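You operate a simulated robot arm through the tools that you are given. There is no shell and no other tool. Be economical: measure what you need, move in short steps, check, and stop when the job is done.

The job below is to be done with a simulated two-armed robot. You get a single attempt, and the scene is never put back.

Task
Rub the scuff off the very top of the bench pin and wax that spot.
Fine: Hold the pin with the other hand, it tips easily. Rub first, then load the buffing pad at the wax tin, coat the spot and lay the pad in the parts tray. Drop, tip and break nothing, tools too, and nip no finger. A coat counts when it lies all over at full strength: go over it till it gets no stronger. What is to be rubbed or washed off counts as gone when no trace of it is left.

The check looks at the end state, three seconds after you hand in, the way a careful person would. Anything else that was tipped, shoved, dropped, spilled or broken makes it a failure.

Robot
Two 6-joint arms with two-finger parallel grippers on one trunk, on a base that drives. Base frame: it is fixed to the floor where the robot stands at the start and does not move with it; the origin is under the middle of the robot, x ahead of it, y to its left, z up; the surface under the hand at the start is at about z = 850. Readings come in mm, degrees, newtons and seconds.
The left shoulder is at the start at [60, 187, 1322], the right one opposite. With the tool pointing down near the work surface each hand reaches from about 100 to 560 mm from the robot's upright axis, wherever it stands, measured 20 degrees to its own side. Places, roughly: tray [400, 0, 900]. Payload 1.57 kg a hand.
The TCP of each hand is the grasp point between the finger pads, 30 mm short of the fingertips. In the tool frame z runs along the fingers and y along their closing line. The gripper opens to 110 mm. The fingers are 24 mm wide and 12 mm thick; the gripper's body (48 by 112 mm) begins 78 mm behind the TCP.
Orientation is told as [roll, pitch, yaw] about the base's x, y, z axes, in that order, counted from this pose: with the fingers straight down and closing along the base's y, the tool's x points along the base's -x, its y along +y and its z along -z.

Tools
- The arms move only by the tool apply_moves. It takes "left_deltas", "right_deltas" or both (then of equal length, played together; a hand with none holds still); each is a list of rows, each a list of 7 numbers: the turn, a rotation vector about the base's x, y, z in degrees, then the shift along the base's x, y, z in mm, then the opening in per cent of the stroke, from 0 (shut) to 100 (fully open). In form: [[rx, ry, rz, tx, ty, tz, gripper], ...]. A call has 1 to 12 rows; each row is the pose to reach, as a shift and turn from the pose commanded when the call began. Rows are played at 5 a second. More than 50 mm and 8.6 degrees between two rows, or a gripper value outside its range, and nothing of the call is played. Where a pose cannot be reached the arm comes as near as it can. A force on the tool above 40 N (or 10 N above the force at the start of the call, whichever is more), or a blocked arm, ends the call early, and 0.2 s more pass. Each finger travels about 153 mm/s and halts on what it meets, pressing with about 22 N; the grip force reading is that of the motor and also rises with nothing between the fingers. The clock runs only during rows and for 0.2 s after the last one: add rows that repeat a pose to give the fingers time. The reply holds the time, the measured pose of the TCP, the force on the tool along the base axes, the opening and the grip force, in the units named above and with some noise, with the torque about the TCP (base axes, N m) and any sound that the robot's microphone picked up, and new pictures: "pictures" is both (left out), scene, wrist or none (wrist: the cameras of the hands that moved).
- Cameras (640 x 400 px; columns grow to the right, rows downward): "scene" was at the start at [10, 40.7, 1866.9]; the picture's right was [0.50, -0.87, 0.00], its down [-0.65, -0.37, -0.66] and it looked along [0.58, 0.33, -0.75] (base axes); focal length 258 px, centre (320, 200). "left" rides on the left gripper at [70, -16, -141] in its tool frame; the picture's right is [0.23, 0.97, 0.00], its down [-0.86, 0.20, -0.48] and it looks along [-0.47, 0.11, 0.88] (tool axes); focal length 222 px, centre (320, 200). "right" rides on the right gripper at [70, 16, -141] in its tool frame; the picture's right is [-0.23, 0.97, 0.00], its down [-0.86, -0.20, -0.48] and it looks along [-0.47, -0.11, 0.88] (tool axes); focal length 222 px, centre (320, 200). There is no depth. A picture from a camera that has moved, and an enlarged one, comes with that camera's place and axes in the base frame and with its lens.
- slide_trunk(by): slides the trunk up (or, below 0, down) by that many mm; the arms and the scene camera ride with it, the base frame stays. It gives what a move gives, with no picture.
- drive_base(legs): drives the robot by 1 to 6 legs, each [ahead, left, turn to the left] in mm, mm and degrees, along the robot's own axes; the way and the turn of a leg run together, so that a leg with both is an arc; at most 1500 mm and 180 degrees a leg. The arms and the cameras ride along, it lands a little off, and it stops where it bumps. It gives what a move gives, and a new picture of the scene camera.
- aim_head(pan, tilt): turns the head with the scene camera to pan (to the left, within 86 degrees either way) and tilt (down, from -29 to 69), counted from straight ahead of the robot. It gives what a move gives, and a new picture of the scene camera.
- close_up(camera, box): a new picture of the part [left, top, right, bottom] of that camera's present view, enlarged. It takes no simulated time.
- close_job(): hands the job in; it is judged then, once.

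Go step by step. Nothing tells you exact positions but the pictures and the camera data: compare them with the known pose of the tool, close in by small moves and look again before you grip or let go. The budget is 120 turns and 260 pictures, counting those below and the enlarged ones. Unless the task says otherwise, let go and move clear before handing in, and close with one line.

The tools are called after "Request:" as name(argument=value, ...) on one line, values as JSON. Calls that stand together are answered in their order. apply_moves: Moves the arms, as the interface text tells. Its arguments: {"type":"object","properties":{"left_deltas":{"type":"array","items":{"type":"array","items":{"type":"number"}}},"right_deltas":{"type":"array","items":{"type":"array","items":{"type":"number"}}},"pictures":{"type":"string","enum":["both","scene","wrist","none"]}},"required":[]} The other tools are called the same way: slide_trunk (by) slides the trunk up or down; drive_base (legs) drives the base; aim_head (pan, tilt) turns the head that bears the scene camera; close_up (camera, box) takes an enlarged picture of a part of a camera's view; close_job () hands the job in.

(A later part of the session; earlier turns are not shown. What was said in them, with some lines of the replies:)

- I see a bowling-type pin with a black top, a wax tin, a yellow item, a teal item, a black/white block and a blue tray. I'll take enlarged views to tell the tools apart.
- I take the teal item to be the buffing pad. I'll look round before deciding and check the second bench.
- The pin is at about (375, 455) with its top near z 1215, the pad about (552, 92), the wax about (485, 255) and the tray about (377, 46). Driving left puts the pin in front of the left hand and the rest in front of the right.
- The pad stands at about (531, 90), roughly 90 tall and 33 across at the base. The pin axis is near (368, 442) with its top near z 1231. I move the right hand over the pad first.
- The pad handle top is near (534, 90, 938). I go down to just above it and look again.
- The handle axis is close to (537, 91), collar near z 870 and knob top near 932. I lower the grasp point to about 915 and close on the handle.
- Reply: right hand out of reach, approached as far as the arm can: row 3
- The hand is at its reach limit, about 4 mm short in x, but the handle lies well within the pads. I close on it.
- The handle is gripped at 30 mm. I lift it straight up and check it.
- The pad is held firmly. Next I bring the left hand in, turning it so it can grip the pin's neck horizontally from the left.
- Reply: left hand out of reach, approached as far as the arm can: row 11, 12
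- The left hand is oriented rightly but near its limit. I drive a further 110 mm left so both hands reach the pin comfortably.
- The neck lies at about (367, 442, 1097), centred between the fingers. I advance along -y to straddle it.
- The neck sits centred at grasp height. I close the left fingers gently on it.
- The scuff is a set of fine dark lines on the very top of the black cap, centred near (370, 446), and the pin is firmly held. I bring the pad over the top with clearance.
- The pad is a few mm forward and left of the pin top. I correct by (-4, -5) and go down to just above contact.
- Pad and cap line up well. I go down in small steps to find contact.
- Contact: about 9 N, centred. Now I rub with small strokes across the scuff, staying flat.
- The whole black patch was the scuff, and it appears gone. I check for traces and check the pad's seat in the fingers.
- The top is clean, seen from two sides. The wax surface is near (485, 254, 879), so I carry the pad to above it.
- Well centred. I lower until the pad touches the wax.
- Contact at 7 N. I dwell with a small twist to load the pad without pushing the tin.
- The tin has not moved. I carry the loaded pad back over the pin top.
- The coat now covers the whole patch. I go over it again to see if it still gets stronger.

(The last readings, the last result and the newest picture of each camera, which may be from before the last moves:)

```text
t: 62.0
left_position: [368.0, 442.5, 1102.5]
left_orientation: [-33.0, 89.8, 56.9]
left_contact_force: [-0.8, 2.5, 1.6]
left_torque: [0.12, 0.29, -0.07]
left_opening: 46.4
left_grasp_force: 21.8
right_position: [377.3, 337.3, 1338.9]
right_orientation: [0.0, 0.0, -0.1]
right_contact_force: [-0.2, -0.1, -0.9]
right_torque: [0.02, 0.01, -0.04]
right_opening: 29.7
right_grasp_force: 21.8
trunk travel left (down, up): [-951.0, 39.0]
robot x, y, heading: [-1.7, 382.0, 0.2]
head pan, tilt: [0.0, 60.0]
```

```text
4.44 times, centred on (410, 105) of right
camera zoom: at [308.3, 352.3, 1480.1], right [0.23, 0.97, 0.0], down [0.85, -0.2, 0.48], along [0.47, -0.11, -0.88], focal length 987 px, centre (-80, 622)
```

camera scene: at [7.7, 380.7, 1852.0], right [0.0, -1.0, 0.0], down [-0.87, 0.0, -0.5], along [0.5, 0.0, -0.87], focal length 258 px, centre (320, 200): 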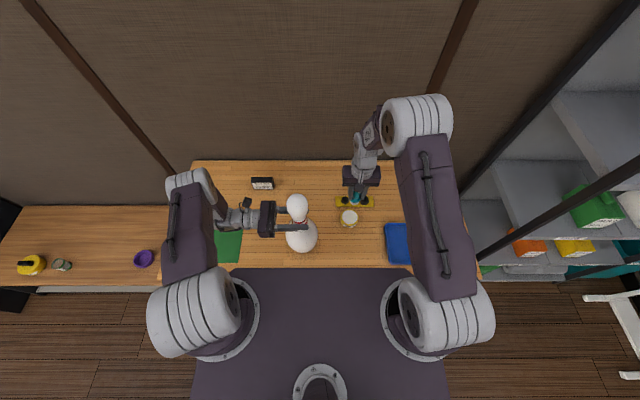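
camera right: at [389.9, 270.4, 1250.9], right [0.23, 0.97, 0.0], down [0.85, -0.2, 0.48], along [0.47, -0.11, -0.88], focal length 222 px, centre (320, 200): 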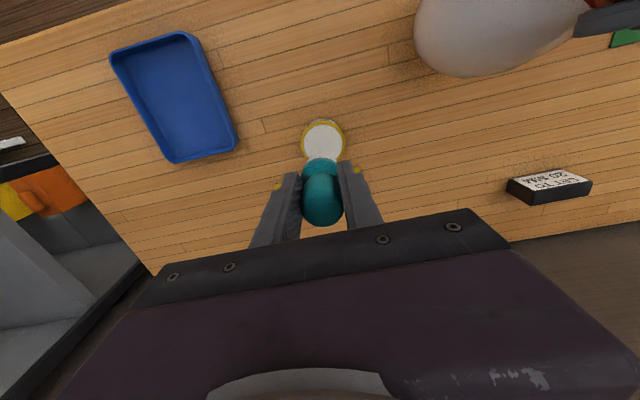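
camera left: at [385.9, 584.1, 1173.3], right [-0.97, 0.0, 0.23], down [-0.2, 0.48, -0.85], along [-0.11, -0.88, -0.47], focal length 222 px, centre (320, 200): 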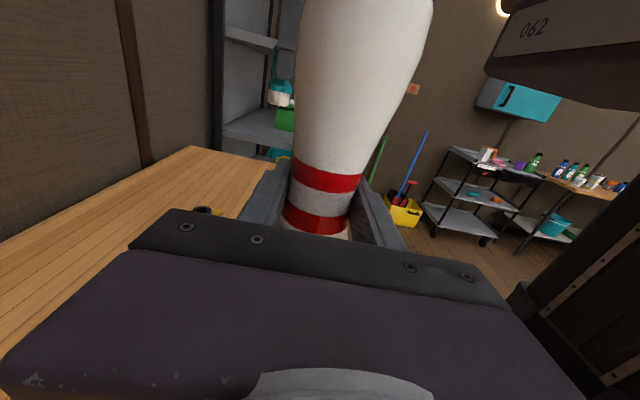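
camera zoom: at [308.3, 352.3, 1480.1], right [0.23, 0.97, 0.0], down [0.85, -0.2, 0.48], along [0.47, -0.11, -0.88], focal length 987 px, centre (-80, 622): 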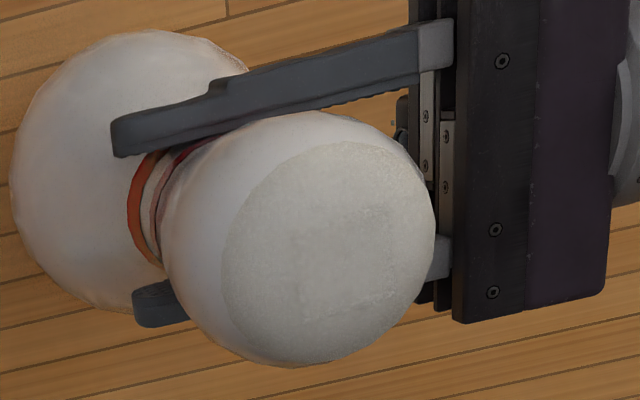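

The coat looks nearly uniform. To be sure it is at full strength I reload the pad and go over it again.

Request:
apply_moves(right_deltas=[[0, 0, 0, 20, -17, -40, 10], [0, 0, 0, 40, -34, -80, 10], [0, 0, 0, 60, -50, -120, 10], [0, 0, 0, 80, -67, -160, 10], [0, 0, 0, 95, -80, -200, 10], [0, 0, 0, 101, -83, -240, 10], [0, 0, 0, 101, -83, -280, 10], [0, 0, 0, 101, -83, -320, 10], [0, 0, 0, 101, -83, -350, 10], [0, 0, 0, 101, -83, -375, 10], [0, 0, 0, 101, -83, -388, 10], [0, 0, 0, 101, -83, -388, 10]], pictures="none")

Request:
close_up(camera="right", box=[260, 80, 380, 200])

```text
t: 64.6
left_position: [368.8, 443.7, 1103.6]
left_orientation: [-36.7, 89.7, 53.4]
left_contact_force: [-0.5, 2.0, 4.0]
left_torque: [-0.13, 0.45, -0.07]
left_opening: 45.7
left_grasp_force: 21.8
right_position: [481.5, 253.9, 949.2]
right_orientation: [-0.1, 0.0, -0.1]
right_contact_force: [-0.6, -0.1, 0.0]
right_torque: [-0.04, 0.01, 0.0]
right_opening: 29.8
right_grasp_force: 22.1
trunk travel left (down, up): [-951.0, 39.0]
robot x, y, heading: [-1.8, 376.6, 0.0]
head pan, tilt: [0.0, 60.0]
```

```text
3.33 times, centred on (320, 140) of right
camera zoom: at [413.0, 269.9, 1091.4], right [0.23, 0.97, 0.0], down [0.85, -0.2, 0.48], along [0.47, -0.11, -0.88], focal length 740 px, centre (320, 400)
```

zoom: 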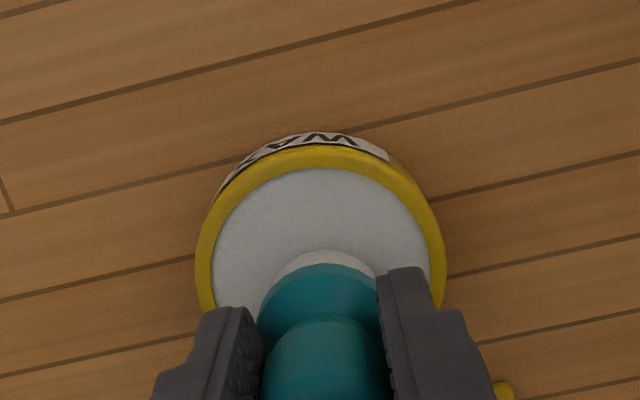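

Request:
apply_moves(right_deltas=[[0, 0, 0, -3, 0, -2, 10], [0, 0, 0, -3, 0, -5, 10], [0, 0, 0, -3, 0, -5, 10]], pictures="none")

Request:
apply_moves(right_deltas=[[0, 0, 0, 0, 0, -1, 10], [0, 0, 0, 0, 0, -1.5, 10]], pictures="none")

```text
t: 65.4
left_position: [368.8, 444.7, 1101.8]
left_orientation: [-35.0, 89.8, 54.9]
left_contact_force: [-0.5, 1.6, 4.4]
left_torque: [-0.1, 0.45, 0.0]
left_opening: 46.1
left_grasp_force: 22.4
right_position: [479.0, 254.9, 944.6]
right_orientation: [-0.1, 0.0, -0.1]
right_contact_force: [0.7, 0.8, -0.3]
right_torque: [0.01, 0.0, -0.01]
right_opening: 29.7
right_grasp_force: 21.9
trunk travel left (down, up): [-951.0, 39.0]
robot x, y, heading: [-2.5, 383.8, -0.1]
head pan, tilt: [0.0, 60.0]
```

```text
t: 66.0
left_position: [368.0, 444.3, 1102.6]
left_orientation: [-34.3, 89.8, 55.7]
left_contact_force: [-0.4, 0.9, 4.8]
left_torque: [-0.05, 0.42, -0.03]
left_opening: 46.2
left_grasp_force: 21.8
right_position: [478.1, 253.5, 943.9]
right_orientation: [0.0, 0.0, -0.2]
right_contact_force: [1.3, -0.2, -0.2]
right_torque: [0.0, 0.0, 0.01]
right_opening: 29.6
right_grasp_force: 22.4
trunk travel left (down, up): [-951.0, 39.0]
robot x, y, heading: [0.6, 377.2, 0.1]
head pan, tilt: [0.0, 60.0]
```

Request:
apply_moves(right_deltas=[[0, 0, 0, 0, 0, -1, 10], [0, 0, 0, 0, 0, -1.5, 10]], pictures="none")

Request:
apply_moves(right_deltas=[[0, 0, 0, 0, 0, -0.8, 10], [0, 0, 0, 0, 0, -0.8, 10]], pictures="none")

```text
t: 66.6
left_position: [368.3, 442.3, 1103.6]
left_orientation: [-34.0, 89.8, 56.0]
left_contact_force: [-0.9, 2.3, 4.9]
left_torque: [-0.05, 0.46, 0.01]
left_opening: 45.9
left_grasp_force: 22.0
right_position: [479.2, 254.0, 942.6]
right_orientation: [0.0, 0.0, 0.0]
right_contact_force: [-0.1, 0.7, -0.9]
right_torque: [-0.02, 0.03, 0.02]
right_opening: 29.9
right_grasp_force: 22.0
trunk travel left (down, up): [-951.0, 39.0]
robot x, y, heading: [4.9, 379.7, 0.0]
head pan, tilt: [0.0, 60.0]
```

```text
t: 67.2
left_position: [368.4, 443.6, 1103.1]
left_orientation: [-39.1, 89.7, 50.9]
left_contact_force: [0.8, -0.8, -0.3]
left_torque: [-0.27, -0.04, 0.01]
left_opening: 46.3
left_grasp_force: 21.9
right_position: [479.3, 255.0, 942.0]
right_orientation: [0.0, -0.1, -0.1]
right_contact_force: [-0.4, -0.7, 11.7]
right_torque: [-0.04, -0.19, 0.01]
right_opening: 30.2
right_grasp_force: 21.9
trunk travel left (down, up): [-951.0, 39.0]
robot x, y, heading: [-1.6, 375.0, -0.0]
head pan, tilt: [0.0, 60.0]
```

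Request:
apply_moves(right_deltas=[[0, 0, 0, 0, 0, 0, 10], [0, 0, 7, 0, 0, 0, 10], [0, 0, 0, 0, 0, 0, 10], [0, 0, -7, 0, 0, 0, 10], [0, 0, 0, 0, 0, 0, 10], [0, 0, 0, 0, 0, 4, 10], [0, 0, 0, 0, 0, 30, 10], [0, 0, 0, -5, 0, 75, 10], [0, 0, 0, -10, 0, 120, 10], [0, 0, 0, -20, 0, 165, 10]], pictures="none")

Request:
apply_moves(right_deltas=[[0, 0, 0, 0, 0, 45, 10], [0, 0, 0, 0, 0, 90, 10], [0, 0, 0, -10, 0, 135, 10], [0, 0, 0, -20, 5, 180, 10], [0, 0, 0, -35, 30, 215, 10], [0, 0, 0, -50, 65, 225, 10], [0, 0, 0, -65, 105, 225, 10], [0, 0, 0, -80, 145, 225, 10], [0, 0, 0, -95, 180, 225, 10], [0, 0, 0, -98, 188, 215, 10], [0, 0, 0, -98, 188, 200, 10], [0, 0, 0, -98, 188, 191, 10]], pictures="none")

Request:
close_up(camera="scene", box=[240, 160, 400, 260])

```text
t: 69.4
left_position: [367.3, 444.7, 1102.1]
left_orientation: [-46.1, 89.7, 44.1]
left_contact_force: [0.2, 1.0, 3.0]
left_torque: [-0.04, 0.35, -0.03]
left_opening: 46.3
left_grasp_force: 22.1
right_position: [455.7, 253.7, 1105.0]
right_orientation: [0.0, 0.0, -0.3]
right_contact_force: [-0.2, 0.1, -0.9]
right_torque: [-0.02, 0.01, -0.01]
right_opening: 29.7
right_grasp_force: 22.1
trunk travel left (down, up): [-951.0, 39.0]
robot x, y, heading: [3.0, 378.8, -0.4]
head pan, tilt: [0.0, 60.0]
```

```text
t: 72.0
left_position: [368.6, 444.4, 1103.0]
left_orientation: [-33.5, 89.8, 56.6]
left_contact_force: [-0.5, 1.2, 4.6]
left_torque: [-0.01, 0.58, -0.02]
left_opening: 46.1
left_grasp_force: 22.1
right_position: [358.6, 442.3, 1295.8]
right_orientation: [0.0, 0.0, -0.1]
right_contact_force: [-0.5, 0.2, -0.4]
right_torque: [0.03, 0.03, -0.01]
right_opening: 30.1
right_grasp_force: 21.7
trunk travel left (down, up): [-951.0, 39.0]
robot x, y, heading: [-1.2, 378.8, 0.0]
head pan, tilt: [0.0, 60.0]
```

```text
4.00 times, centred on (320, 210) of scene
camera zoom: at [8.4, 381.1, 1852.1], right [0.0, -1.0, 0.0], down [-0.87, 0.0, -0.5], along [0.5, 0.0, -0.87], focal length 1033 px, centre (320, 160)
```

zoom: 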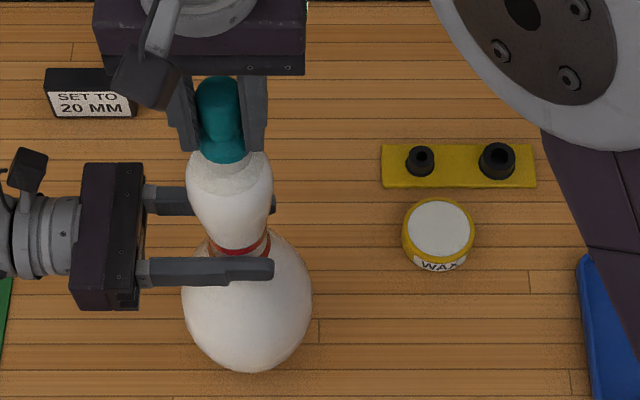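

Request:
apply_moves(right_deltas=[[0, 0, 0, 2, 0, -1, 10], [0, 0, 0, 2, 0, -2, 10], [0, 0, 0, 2, 0, -2, 10]], pictures="none")

Request:
apply_moves(right_deltas=[[0, 0, 0, 0, 0, -0.8, 10], [0, 0, 0, 0, 0, -0.8, 10]], pictures="none")

```text
t: 72.8
left_position: [367.5, 444.7, 1105.0]
left_orientation: [-36.2, 89.7, 53.8]
left_contact_force: [-0.7, 0.7, 3.5]
left_torque: [0.09, 0.54, -0.03]
left_opening: 45.9
left_grasp_force: 21.8
right_position: [362.0, 443.4, 1295.2]
right_orientation: [0.0, 0.0, -0.1]
right_contact_force: [0.1, -0.2, -1.7]
right_torque: [0.01, 0.0, 0.01]
right_opening: 30.0
right_grasp_force: 22.0
trunk travel left (down, up): [-951.0, 39.0]
robot x, y, heading: [-0.2, 379.6, -0.1]
head pan, tilt: [0.0, 60.0]
```

```text
t: 73.4
left_position: [368.5, 444.2, 1103.0]
left_orientation: [-36.0, 89.8, 54.0]
left_contact_force: [-1.2, 1.9, 4.4]
left_torque: [0.05, 0.48, -0.03]
left_opening: 45.9
left_grasp_force: 22.2
right_position: [361.7, 442.4, 1293.0]
right_orientation: [-0.1, 0.0, -0.1]
right_contact_force: [-0.4, 0.4, -0.6]
right_torque: [0.03, 0.03, -0.02]
right_opening: 29.9
right_grasp_force: 22.1
trunk travel left (down, up): [-951.0, 39.0]
robot x, y, heading: [-1.4, 375.8, -0.1]
head pan, tilt: [0.0, 60.0]
```

Request:
apply_moves(right_deltas=[[0, 0, 0, 0, 0, -1, 10], [0, 0, 0, 0, 0, -1, 10]], pictures="none")

Request:
apply_moves(right_deltas=[[0, 0, 0, 0, 0, -0.8, 10], [0, 0, 0, 0, 0, -0.8, 10]], pictures="none")

```text
t: 74.0
left_position: [368.1, 444.0, 1101.8]
left_orientation: [-35.1, 89.7, 54.9]
left_contact_force: [0.4, 1.0, 1.7]
left_torque: [-0.17, 0.49, -0.04]
left_opening: 45.7
left_grasp_force: 21.3
right_position: [361.5, 442.6, 1292.1]
right_orientation: [0.0, -0.1, 0.0]
right_contact_force: [-0.9, -0.7, 4.8]
right_torque: [0.01, -0.02, -0.03]
right_opening: 29.7
right_grasp_force: 22.1
trunk travel left (down, up): [-951.0, 39.0]
robot x, y, heading: [0.4, 378.3, -0.0]
head pan, tilt: [0.0, 60.0]
```

```text
t: 74.6
left_position: [368.8, 444.6, 1103.0]
left_orientation: [-35.1, 89.7, 54.8]
left_contact_force: [1.1, 3.0, -0.3]
left_torque: [-0.4, 0.34, 0.0]
left_opening: 46.1
left_grasp_force: 21.8
right_position: [361.0, 441.5, 1291.7]
right_orientation: [0.0, 0.0, 0.0]
right_contact_force: [0.3, -2.3, 15.4]
right_torque: [-0.07, -0.15, -0.06]
right_opening: 29.7
right_grasp_force: 22.0
trunk travel left (down, up): [-951.0, 39.0]
robot x, y, heading: [0.7, 379.5, -0.2]
head pan, tilt: [0.0, 60.0]
```

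Contact at 15 N; two passes over the patch, then back off and compare.

Request:
apply_moves(right_deltas=[[0, 0, 0, 7, 0, 0, 10], [0, 0, 0, -7, 0, 0, 10], [0, 0, 0, 7, 5, 0, 10], [0, 0, 0, -7, 5, 0, 10], [0, 0, 0, -7, -5, 0, 10], [0, 0, 0, 7, -5, 0, 10], [0, 0, 0, 0, -8, 0, 10], [0, 0, 0, 0, 8, 0, 10], [0, 0, 0, 5, -8, 0, 10], [0, 0, 0, -5, 8, 0, 10], [0, 0, 0, -5, -8, 0, 10], [0, 0, 0, 0, 0, 0, 10]], pictures="none")

Request:
apply_moves(right_deltas=[[0, 0, 0, 7, 0, -0.5, 10], [0, 0, 0, -7, 0, -0.5, 10], [0, 0, 0, 7, 5, -0.5, 10], [0, 0, 0, -7, 5, -0.5, 10], [0, 0, 0, -7, -5, -0.5, 10], [0, 0, 0, 7, -5, -0.5, 10], [0, 0, 0, 0, -8, -0.5, 10], [0, 0, 0, 0, 8, -0.5, 10], [0, 0, 0, 5, -8, -0.5, 10], [0, 0, 0, -5, 8, -0.5, 10], [0, 0, 0, -5, -8, -0.5, 10], [0, 0, 0, 0, 0, -0.5, 10]], pictures="none")

Request:
apply_moves(right_deltas=[[0, 0, 0, 0, 0, 15, 10], [0, 0, 0, 0, -15, 45, 10], [0, 0, 0, 10, -60, 45, 10], [0, 0, 0, 20, -105, 45, 10]])

Request:
close_up(camera="scene", box=[280, 185, 320, 215])

Request:
close_up(camera="right", box=[360, 60, 460, 150])

```text
t: 77.2
left_position: [369.3, 444.8, 1102.6]
left_orientation: [-41.8, 89.6, 48.3]
left_contact_force: [5.0, 6.2, -0.5]
left_torque: [-0.25, 0.48, 0.2]
left_opening: 46.1
left_grasp_force: 21.7
right_position: [360.6, 442.0, 1291.9]
right_orientation: [-0.2, 0.0, -0.2]
right_contact_force: [-4.4, -6.4, 21.6]
right_torque: [-0.28, -0.01, -0.08]
right_opening: 30.0
right_grasp_force: 21.9
trunk travel left (down, up): [-951.0, 39.0]
robot x, y, heading: [-1.9, 376.0, -0.1]
head pan, tilt: [0.0, 60.0]
```

```text
t: 79.8
left_position: [368.3, 443.5, 1103.5]
left_orientation: [-48.4, 89.8, 41.7]
left_contact_force: [1.6, 1.0, 2.5]
left_torque: [-0.33, 0.54, 0.14]
left_opening: 45.7
left_grasp_force: 22.0
right_position: [361.3, 442.1, 1292.8]
right_orientation: [-0.1, 0.2, -0.1]
right_contact_force: [-0.4, -1.3, 4.6]
right_torque: [-0.14, -0.08, -0.05]
right_opening: 29.9
right_grasp_force: 22.2
trunk travel left (down, up): [-951.0, 39.0]
robot x, y, heading: [-1.4, 376.4, -0.3]
head pan, tilt: [0.0, 60.0]
```

```text
t: 80.8
left_position: [367.5, 443.5, 1103.6]
left_orientation: [-33.1, 89.7, 56.9]
left_contact_force: [-1.8, 1.5, 4.7]
left_torque: [-0.04, 0.35, -0.06]
left_opening: 46.1
left_grasp_force: 22.5
right_position: [383.8, 337.1, 1338.3]
right_orientation: [0.0, 0.0, -0.1]
right_contact_force: [1.2, 0.3, 0.4]
right_torque: [0.0, -0.03, -0.01]
right_opening: 29.8
right_grasp_force: 22.1
trunk travel left (down, up): [-951.0, 39.0]
robot x, y, heading: [2.8, 382.4, -0.1]
head pan, tilt: [0.0, 60.0]
camera scene: at [8.1, 379.8, 1852.1], right [0.0, -1.0, 0.0], down [-0.87, 0.0, -0.5], along [0.5, 0.0, -0.87], focal length 258 px, centre (320, 200)
camera right: at [314.2, 353.0, 1479.7], right [0.23, 0.97, 0.0], down [0.85, -0.2, 0.48], along [0.47, -0.11, -0.88], focal length 222 px, centre (320, 200)
```

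scene: 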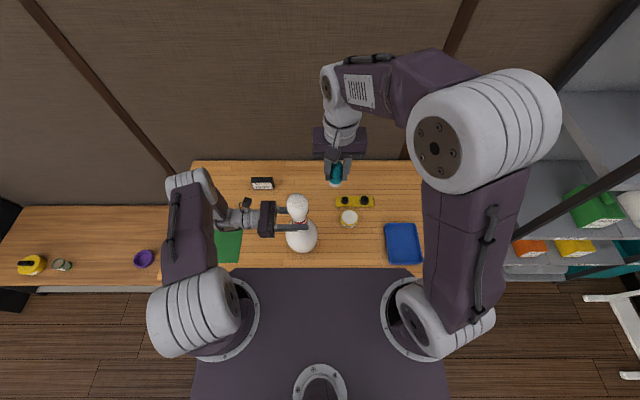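
right: 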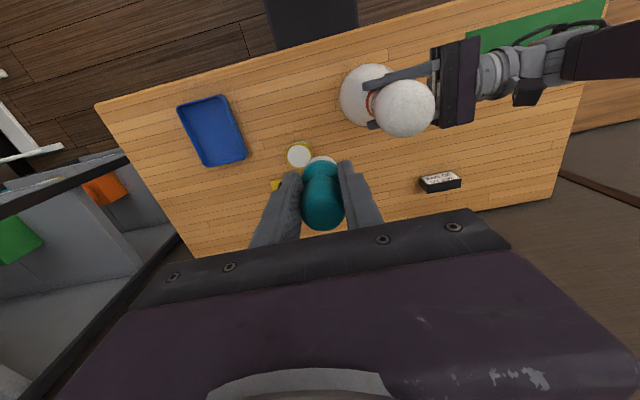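

```text
13.33 times, centred on (300, 200) of scene
camera zoom: at [8.1, 379.8, 1852.1], right [0.0, -1.0, 0.0], down [-0.87, 0.0, -0.5], along [0.5, 0.0, -0.87], focal length 3443 px, centre (587, 200)
```

zoom: 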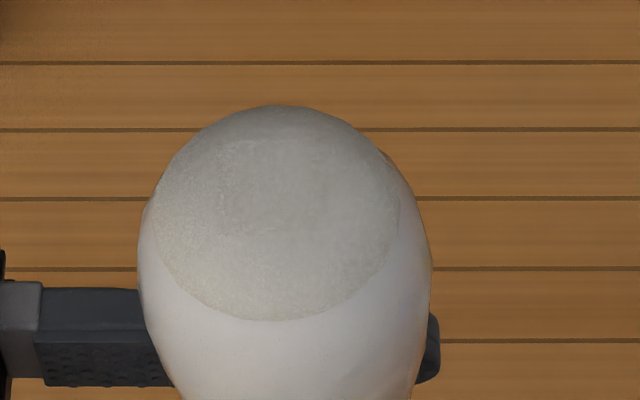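

```text
4.44 times, centred on (410, 105) of right
camera zoom: at [314.2, 353.0, 1479.7], right [0.23, 0.97, 0.0], down [0.85, -0.2, 0.48], along [0.47, -0.11, -0.88], focal length 987 px, centre (-80, 622)
```

zoom: 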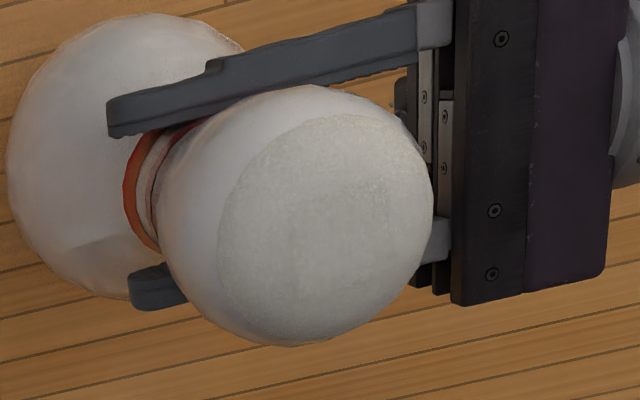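

The look has not changed after the reload and two more passes, so the coat is at full strength. I take the pad to above the tray at about (378, 45).

Request:
apply_moves(right_deltas=[[0, 0, 0, -1, -30, -10, 10], [0, 0, 0, -2, -65, -35, 10], [0, 0, 0, -3, -98, -70, 10], [0, 0, 0, -4, -131, -105, 10], [0, 0, 0, -5, -164, -140, 10], [0, 0, 0, -6, -197, -175, 10], [0, 0, 0, -7, -230, -210, 10], [0, 0, 0, -8, -260, -245, 10], [0, 0, 0, -9, -280, -285, 10], [0, 0, 0, -10, -292, -320, 10], [0, 0, 0, -10, -292, -338, 10], [0, 0, 0, -10, -292, -338, 10]])

Request:
close_up(camera="right", box=[200, 50, 440, 230])

Request:
close_up(camera="scene", box=[350, 180, 450, 280])

```text
t: 83.4
left_position: [367.9, 444.1, 1103.9]
left_orientation: [-38.5, 89.7, 51.5]
left_contact_force: [-0.6, 1.3, 4.9]
left_torque: [-0.01, 0.42, -0.03]
left_opening: 45.9
left_grasp_force: 22.2
right_position: [373.5, 44.3, 999.9]
right_orientation: [0.0, 0.1, -0.1]
right_contact_force: [0.5, -0.2, -0.8]
right_torque: [-0.02, 0.0, 0.01]
right_opening: 29.9
right_grasp_force: 22.3
trunk travel left (down, up): [-951.0, 39.0]
robot x, y, heading: [1.7, 377.5, -0.2]
head pan, tilt: [0.0, 60.0]
camera scene: at [8.2, 380.9, 1852.1], right [0.0, -1.0, 0.0], down [-0.87, 0.0, -0.5], along [0.5, 0.0, -0.87], focal length 258 px, centre (320, 200)
camera right: at [303.6, 59.9, 1141.0], right [0.23, 0.97, 0.0], down [0.85, -0.2, 0.48], along [0.47, -0.11, -0.88], focal length 222 px, centre (320, 200)
```

scene: 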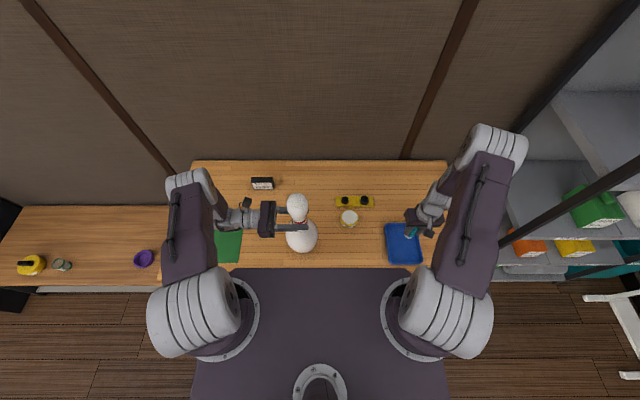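
right: 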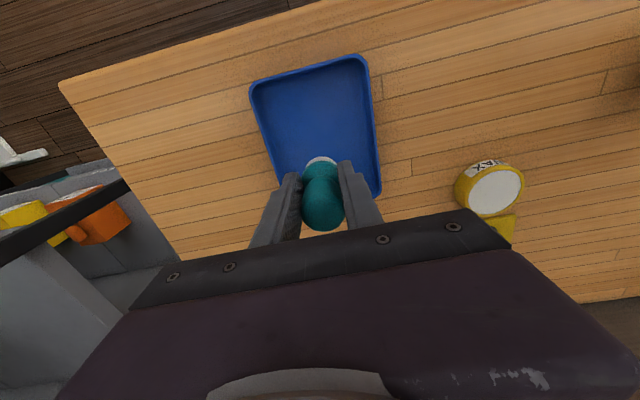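

```text
2.22 times, centred on (320, 140) of right
camera zoom: at [303.6, 59.9, 1141.0], right [0.23, 0.97, 0.0], down [0.85, -0.2, 0.48], along [0.47, -0.11, -0.88], focal length 494 px, centre (320, 333)
```

zoom: 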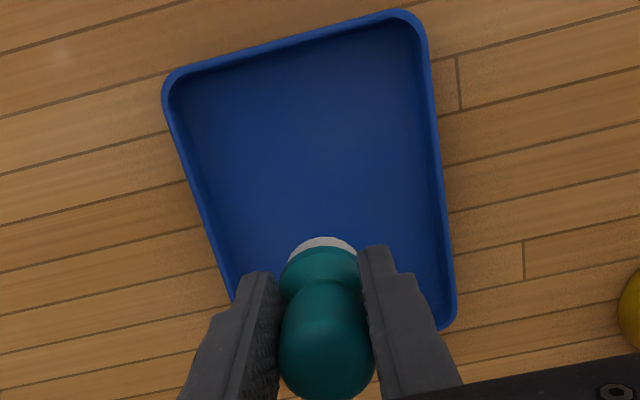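

```text
4.00 times, centred on (400, 230) of scene
camera zoom: at [8.2, 380.9, 1852.1], right [0.0, -1.0, 0.0], down [-0.87, 0.0, -0.5], along [0.5, 0.0, -0.87], focal length 1033 px, centre (0, 80)
```

zoom: 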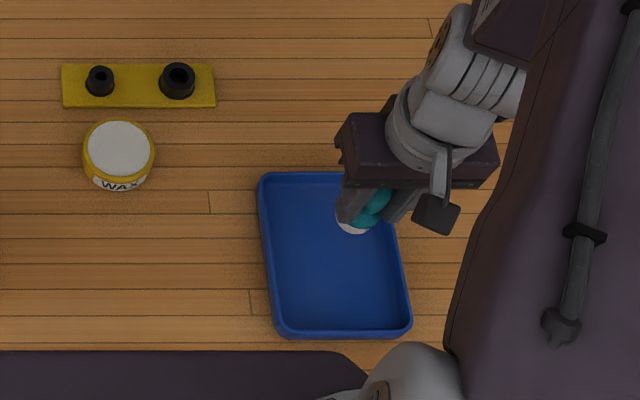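

The tray's centre comes out near (369, 42). I shift there and go down toward its floor.

Request:
apply_moves(right_deltas=[[0, 0, 0, -8, -2, -20, 10], [0, 0, 0, -8, -2, -50, 10], [0, 0, 0, -8, -2, -74, 10], [0, 0, 0, -8, -2, -74, 10]], pictures="wrist")

Request:
close_up(camera="scene", box=[360, 190, 440, 270])

```text
t: 84.4
left_position: [369.3, 443.5, 1102.0]
left_orientation: [-36.1, 89.7, 53.7]
left_contact_force: [-1.6, 2.0, 4.3]
left_torque: [-0.12, 0.47, -0.04]
left_opening: 46.0
left_grasp_force: 22.2
right_position: [363.7, 42.8, 924.5]
right_orientation: [0.0, 0.0, 0.0]
right_contact_force: [-0.6, 0.4, -0.7]
right_torque: [0.0, 0.01, 0.03]
right_opening: 29.7
right_grasp_force: 22.0
trunk travel left (down, up): [-951.0, 39.0]
robot x, y, heading: [-1.4, 374.8, -0.2]
head pan, tilt: [0.0, 60.0]
camera right: at [294.6, 58.2, 1066.2], right [0.23, 0.97, 0.0], down [0.85, -0.2, 0.48], along [0.47, -0.11, -0.88], focal length 222 px, centre (320, 200)
```

right: 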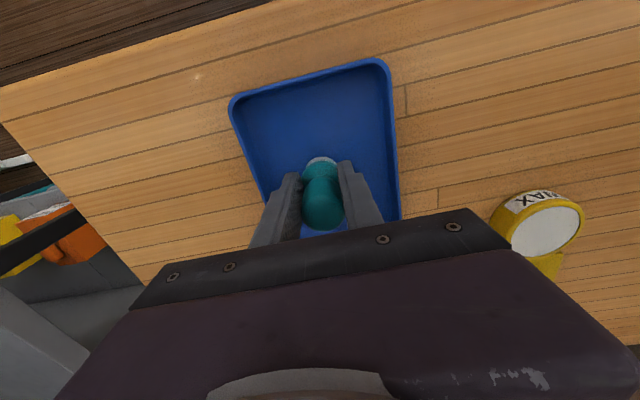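

```text
5.00 times, centred on (400, 230) of scene
camera zoom: at [8.2, 380.8, 1852.1], right [0.0, -1.0, 0.0], down [-0.87, 0.0, -0.5], along [0.5, 0.0, -0.87], focal length 1291 px, centre (-80, 50)
```

zoom: 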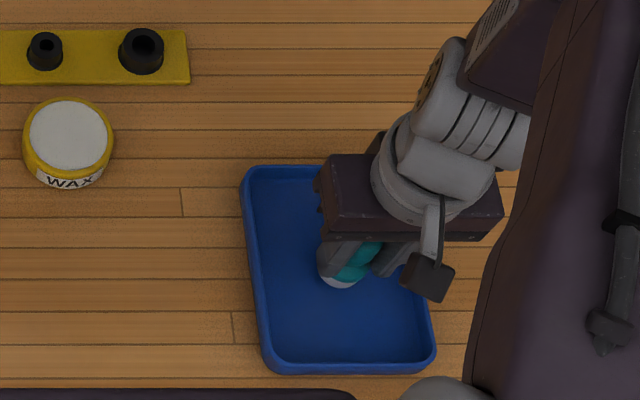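

Well inside the tray. I step down to contact.

Request:
apply_moves(right_deltas=[[0, 0, 0, 0, 0, -3, 10], [0, 0, 0, 0, 0, -6, 10], [0, 0, 0, 0, 0, -6, 10]], pictures="none")

Request:
apply_moves(right_deltas=[[0, 0, 0, 0, 0, -1, 10], [0, 0, 0, 0, 0, -2, 10], [0, 0, 0, 0, 0, -2, 10]], pictures="none")

```text
t: 85.2
left_position: [367.6, 443.1, 1102.9]
left_orientation: [-34.5, 89.8, 55.6]
left_contact_force: [-0.9, 1.6, 3.5]
left_torque: [-0.09, 0.45, -0.07]
left_opening: 45.9
left_grasp_force: 22.1
right_position: [363.8, 43.7, 918.8]
right_orientation: [0.0, -0.1, -0.1]
right_contact_force: [1.0, 0.7, -0.9]
right_torque: [-0.01, 0.01, -0.02]
right_opening: 29.7
right_grasp_force: 21.9
trunk travel left (down, up): [-951.0, 39.0]
robot x, y, heading: [-0.9, 377.9, 0.0]
head pan, tilt: [0.0, 60.0]
```

```text
t: 86.0
left_position: [368.6, 444.5, 1103.6]
left_orientation: [-38.2, 89.8, 51.7]
left_contact_force: [1.0, -1.5, 0.3]
left_torque: [-0.39, 0.31, 0.06]
left_opening: 46.3
left_grasp_force: 22.1
right_position: [364.1, 43.3, 918.0]
right_orientation: [-0.2, -0.2, -0.1]
right_contact_force: [-1.2, -0.3, 12.3]
right_torque: [0.02, -0.23, 0.02]
right_opening: 29.8
right_grasp_force: 21.7
trunk travel left (down, up): [-951.0, 39.0]
robot x, y, heading: [1.4, 380.5, 0.2]
head pan, tilt: [0.0, 60.0]
```

The pad touches front edge first, so it leans slightly in the grip. I ease off and tilt the tool a few degrees to set it flat.

Request:
apply_moves(right_deltas=[[0, -1.5, 0, 0, 0, 0, 10], [0, -3, 0, 0, 0, 0, 10], [0, -3, 0, 0, 0, 0, 10]], pictures="none")

Request:
close_up(camera="right", box=[240, 100, 400, 240])

```text
t: 86.8
left_position: [368.1, 443.4, 1104.1]
left_orientation: [-35.0, 89.7, 54.9]
left_contact_force: [-1.3, 2.2, -0.2]
left_torque: [0.47, 0.63, -0.07]
left_opening: 46.1
left_grasp_force: 22.1
right_position: [364.3, 45.8, 917.1]
right_orientation: [0.3, -1.8, -0.1]
right_contact_force: [-1.0, -1.3, 5.6]
right_torque: [-0.13, 0.09, 0.03]
right_opening: 29.7
right_grasp_force: 21.7
trunk travel left (down, up): [-951.0, 39.0]
robot x, y, heading: [2.6, 378.6, -0.0]
head pan, tilt: [0.0, 60.0]
```

```text
2.86 times, centred on (320, 170) of right
camera zoom: at [290.9, 60.0, 1056.4], right [0.23, 0.97, 0.01], down [0.84, -0.2, 0.5], along [0.49, -0.11, -0.86], focal length 635 px, centre (320, 286)
```

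zoom: 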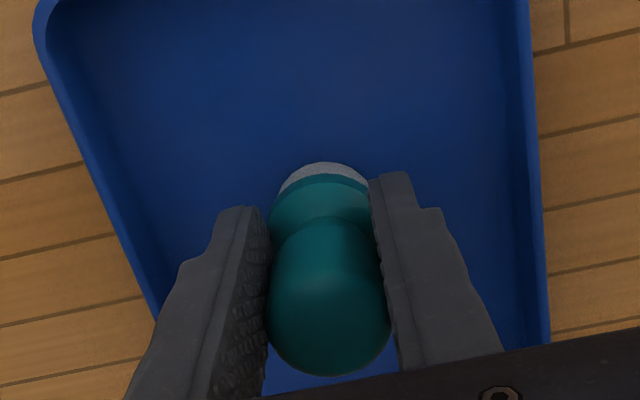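

Contact is now balanced, so the pad sits flat with a light press. I open the fingers.

Request:
apply_moves(right_deltas=[[0, 0, 0, 0, 0, 0, 25], [0, 0, 0, 0, 0, 0, 30], [0, 0, 0, 0, 0, 0, 36], [0, 0, 0, 0, 0, 0, 48], [0, 0, 0, 0, 0, 0, 55], [0, 0, 0, 0, 0, 0, 55]], pictures="wrist")

Request:
close_up(camera="right", box=[240, 100, 400, 240])

```text
t: 88.2
left_position: [368.0, 444.4, 1102.9]
left_orientation: [-35.7, 89.8, 54.3]
left_contact_force: [-1.0, 1.9, 1.4]
left_torque: [0.04, 0.6, -0.06]
left_opening: 46.2
left_grasp_force: 22.1
right_position: [364.5, 44.4, 916.5]
right_orientation: [0.2, -1.7, -0.2]
right_contact_force: [-0.6, -0.4, -0.6]
right_torque: [-0.01, 0.0, 0.02]
right_opening: 60.5
right_grasp_force: 0.1
trunk travel left (down, up): [-951.0, 39.0]
robot x, y, heading: [-0.4, 378.9, -0.0]
head pan, tilt: [0.0, 60.0]
camera right: at [291.2, 59.9, 1056.3], right [0.23, 0.97, 0.01], down [0.84, -0.2, 0.5], along [0.49, -0.11, -0.86], focal length 222 px, centre (320, 200)
```

right: 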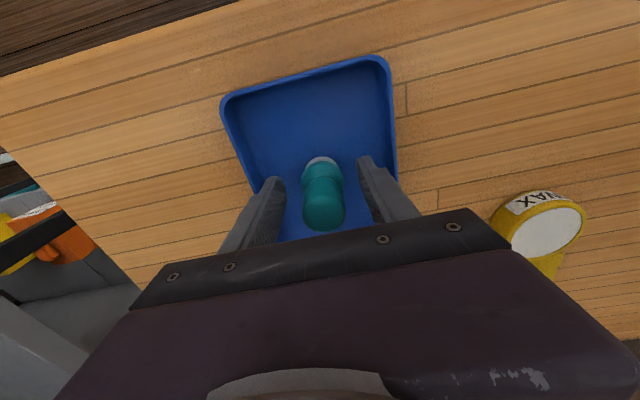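

```text
2.86 times, centred on (320, 170) of right
camera zoom: at [291.2, 59.9, 1056.3], right [0.23, 0.97, 0.01], down [0.84, -0.2, 0.5], along [0.49, -0.11, -0.86], focal length 635 px, centre (320, 286)
```

zoom: 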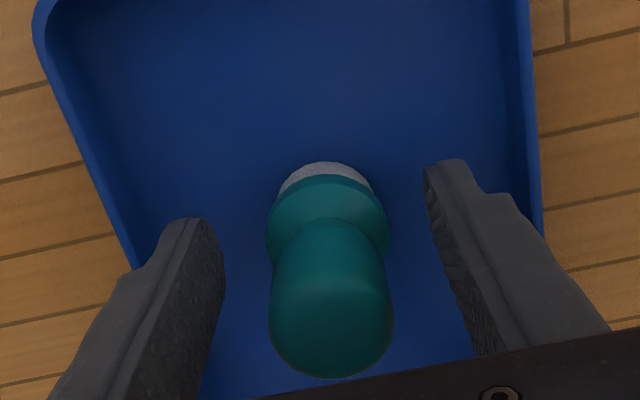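

The pad stands upright and free in the tray. I raise the right hand straight up and then inspect the pin before releasing it.

Request:
apply_moves(right_deltas=[[0, 0, 0, 0, 0, 30, 55], [0, 0, 0, 0, 0, 75, 55], [0, 0, 0, 0, 0, 120, 55], [0, 0, 0, 0, 0, 165, 55], [0, 0, 0, 0, 0, 210, 55], [0, 0, 0, 0, 0, 255, 55]])

Request:
close_up(camera="scene", box=[250, 180, 350, 270])

Request:
close_up(camera="right", box=[220, 40, 400, 220])

```text
t: 89.6
left_position: [368.9, 443.5, 1102.3]
left_orientation: [-41.4, 89.8, 48.7]
left_contact_force: [-0.9, 0.6, 2.4]
left_torque: [0.08, 0.5, 0.02]
left_opening: 46.0
left_grasp_force: 21.8
right_position: [363.5, 41.9, 1174.1]
right_orientation: [0.0, -3.0, -0.1]
right_contact_force: [-0.3, 0.2, -0.3]
right_torque: [-0.06, 0.01, -0.01]
right_opening: 60.4
right_grasp_force: 0.1
right hand out of reach, approached as far as the arm can: row 1
trunk travel left (down, up): [-951.0, 39.0]
robot x, y, heading: [-0.3, 381.9, -0.2]
head pan, tilt: [0.0, 60.0]
camera scene: at [7.6, 381.5, 1852.0], right [0.0, -1.0, 0.0], down [-0.87, 0.0, -0.5], along [0.5, 0.0, -0.87], focal length 258 px, centre (320, 200)
camera right: at [287.4, 59.4, 1311.7], right [0.23, 0.97, 0.01], down [0.83, -0.2, 0.52], along [0.51, -0.11, -0.85], focal length 222 px, centre (320, 200)
```

scene: 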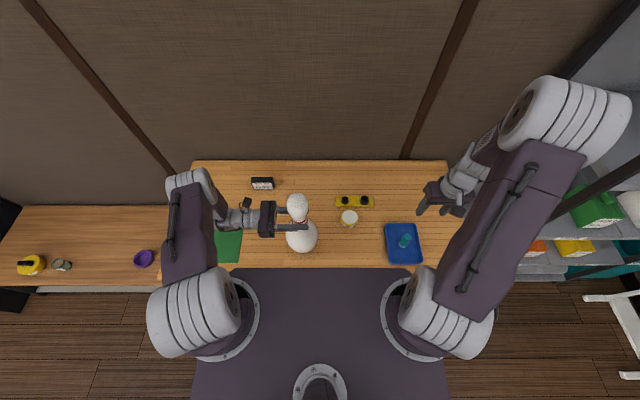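
right: 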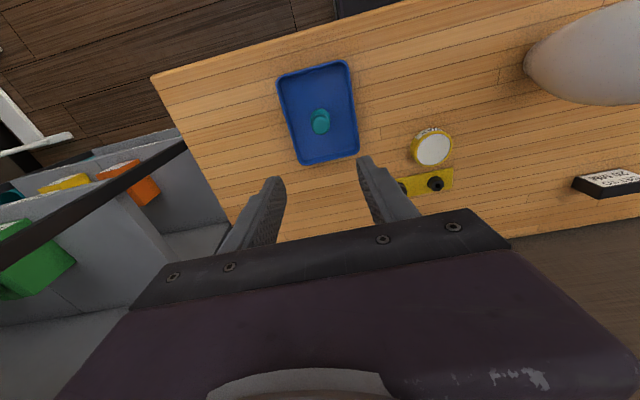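

```text
4.44 times, centred on (300, 225) of scene
camera zoom: at [7.6, 381.5, 1852.0], right [0.0, -1.0, 0.0], down [-0.87, 0.0, -0.5], along [0.5, 0.0, -0.87], focal length 1148 px, centre (409, 89)
```

zoom: 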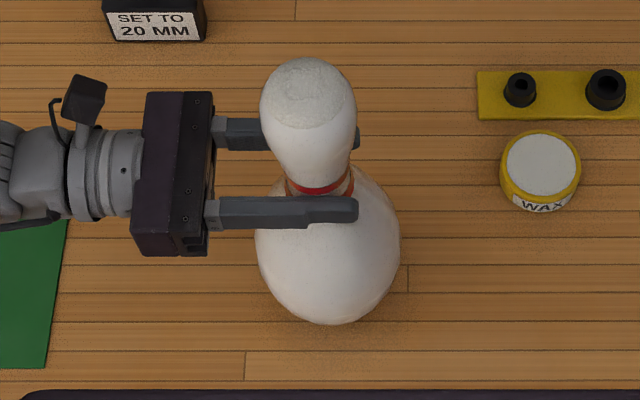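

```text
2.22 times, centred on (310, 130) of right
camera zoom: at [287.4, 59.4, 1311.7], right [0.23, 0.97, 0.01], down [0.83, -0.2, 0.52], along [0.51, -0.11, -0.85], focal length 494 px, centre (342, 356)
```

zoom: 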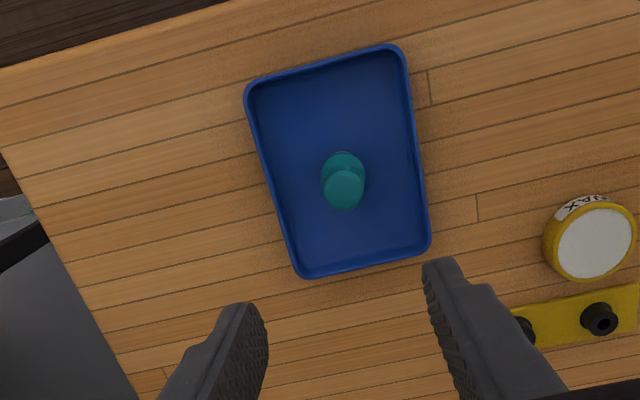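

The pad stands safely in the tray and the pin looks upright. I open the left fingers gently.

Request:
apply_moves(left_deltas=[[0, 0, 0, 0, 0, 0, 36], [0, 0, 0, 0, 0, 0, 40], [0, 0, 0, 0, 0, 0, 42], [0, 0, 0, 0, 0, 0, 43], [0, 0, 0, 0, 0, 0, 44], [0, 0, 0, 0, 0, 0, 46], [0, 0, 0, 0, 0, 0, 48], [0, 0, 0, 0, 0, 0, 52], [0, 0, 0, 0, 0, 0, 58]], pictures="wrist")

Request:
close_up(camera="scene", box=[250, 180, 350, 270])

```text
t: 91.6
left_position: [369.3, 442.1, 1103.1]
left_orientation: [-28.8, 89.7, 61.3]
left_contact_force: [0.1, -0.1, 0.1]
left_torque: [-0.01, 0.01, 0.01]
left_opening: 63.8
left_grasp_force: 0.0
right_position: [365.1, 42.7, 1172.3]
right_orientation: [0.0, -3.2, -0.2]
right_contact_force: [0.7, 0.0, 0.9]
right_torque: [0.02, -0.01, 0.03]
right_opening: 60.5
right_grasp_force: 0.1
trunk travel left (down, up): [-951.0, 39.0]
robot x, y, heading: [-2.0, 381.9, -0.2]
head pan, tilt: [0.0, 60.0]
camera left: at [385.4, 584.0, 1173.4], right [-0.97, 0.0, 0.23], down [-0.2, 0.48, -0.85], along [-0.11, -0.88, -0.47], focal length 222 px, centre (320, 200)
```

left: 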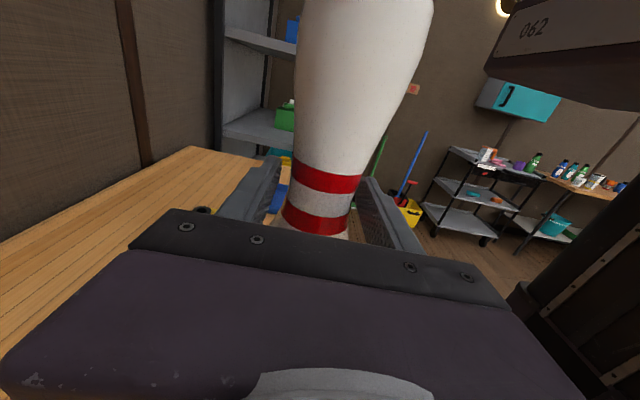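

```text
4.44 times, centred on (300, 225) of scene
camera zoom: at [9.0, 380.3, 1852.1], right [0.0, -1.0, 0.0], down [-0.87, 0.0, -0.5], along [0.5, 0.0, -0.87], focal length 1148 px, centre (409, 89)
```

zoom: 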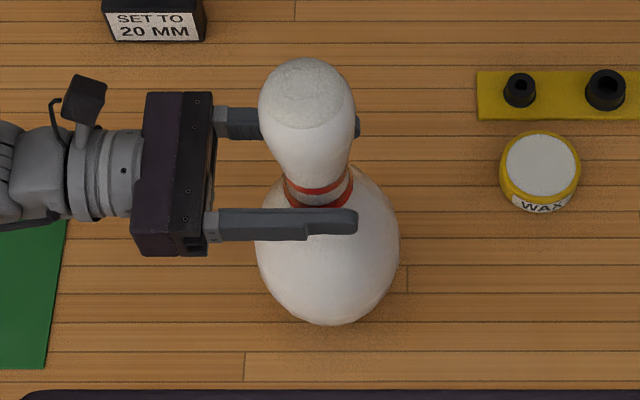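

The pin stands freely and centred between the open fingers. I widen them and withdraw straight back along +y.

Request:
apply_moves(left_deltas=[[0, 0, 0, 0, 0, 0, 75], [0, 0, 0, 0, 0, 0, 90], [0, 0, 0, 0, 0, 0, 90], [0, 0, 0, 0, 30, 0, 90], [0, 0, 0, 0, 65, 0, 90], [0, 0, 0, 0, 100, 0, 90], [0, 0, 0, 0, 130, 0, 90], [0, 0, 0, 0, 140, 0, 90]])

Request:
close_up(camera="scene", box=[230, 170, 430, 280])

Request:
close_up(camera="scene", box=[280, 185, 320, 215])

```text
t: 93.4
left_position: [369.4, 584.2, 1103.4]
left_orientation: [-30.0, 89.8, 60.1]
left_contact_force: [-0.8, 0.7, 0.9]
left_torque: [0.01, 0.03, -0.02]
left_opening: 98.8
left_grasp_force: 0.0
right_position: [364.7, 44.5, 1173.2]
right_orientation: [0.0, -3.0, -0.1]
right_contact_force: [-0.2, 0.2, 0.0]
right_torque: [-0.01, 0.02, 0.01]
right_opening: 60.4
right_grasp_force: 0.0
trunk travel left (down, up): [-951.0, 39.0]
robot x, y, heading: [1.6, 377.0, -0.3]
head pan, tilt: [0.0, 60.0]
camera scene: at [8.8, 380.9, 1852.1], right [0.0, -1.0, 0.0], down [-0.87, 0.0, -0.5], along [0.5, 0.0, -0.87], focal length 258 px, centre (320, 200)
camera left: at [385.5, 724.5, 1173.3], right [-0.97, 0.0, 0.23], down [-0.2, 0.48, -0.85], along [-0.11, -0.88, -0.47], focal length 222 px, centre (320, 200)
```

scene: 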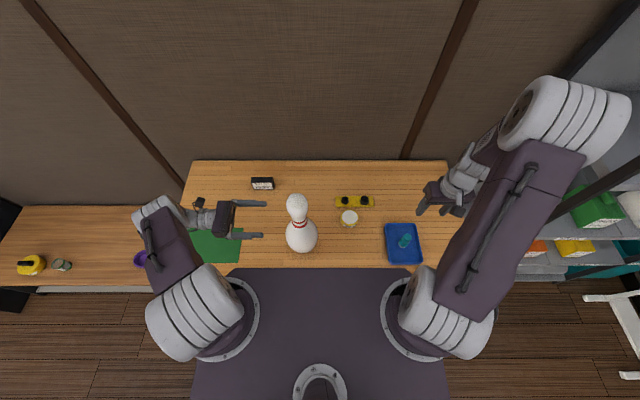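
left: 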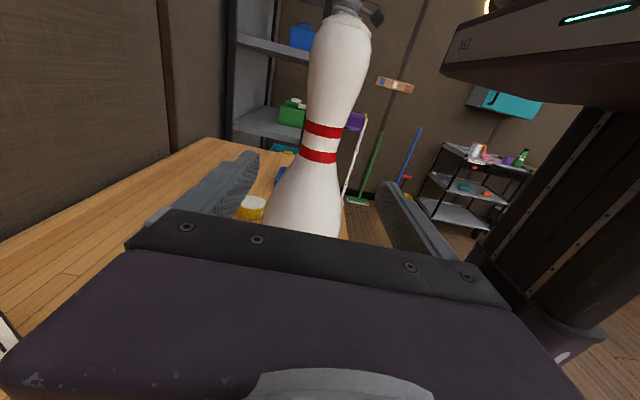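

```text
3.20 times, centred on (330, 225) of scene
camera zoom: at [8.8, 380.9, 1852.1], right [0.0, -1.0, 0.0], down [-0.87, 0.0, -0.5], along [0.5, 0.0, -0.87], focal length 826 px, centre (288, 120)
```

zoom: 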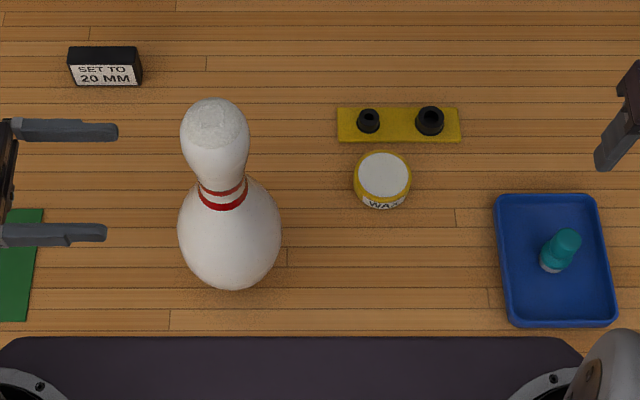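

```text
13.33 times, centred on (300, 200) of scene
camera zoom: at [8.8, 380.9, 1852.1], right [0.0, -1.0, 0.0], down [-0.87, 0.0, -0.5], along [0.5, 0.0, -0.87], focal length 3443 px, centre (587, 200)
```

zoom: 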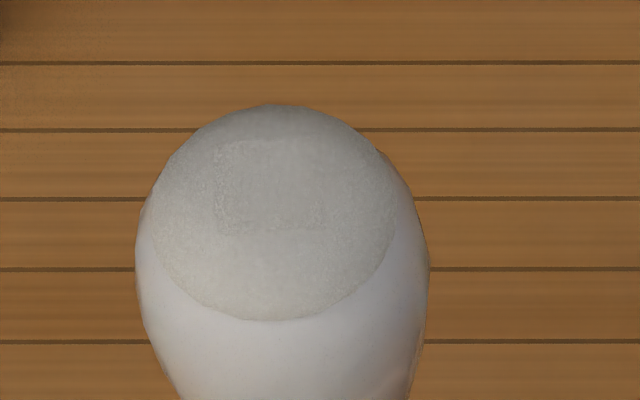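

The pin stands upright with an even coat on its top, the pad is in the tray, the tin is where it was, and both hands are clear. I hand in.

Request:
close_job()

```text
The job is handed in.
```

The scuff on top of the bench pin is rubbed off with no trace left in the close-ups. The spot has an even wax coat: I reloaded the pad, went over it twice more, and it looked no stronger. The pad stands upright in the parts tray, the pin is upright and released, and I saw nothing tipped, dropped or moved.
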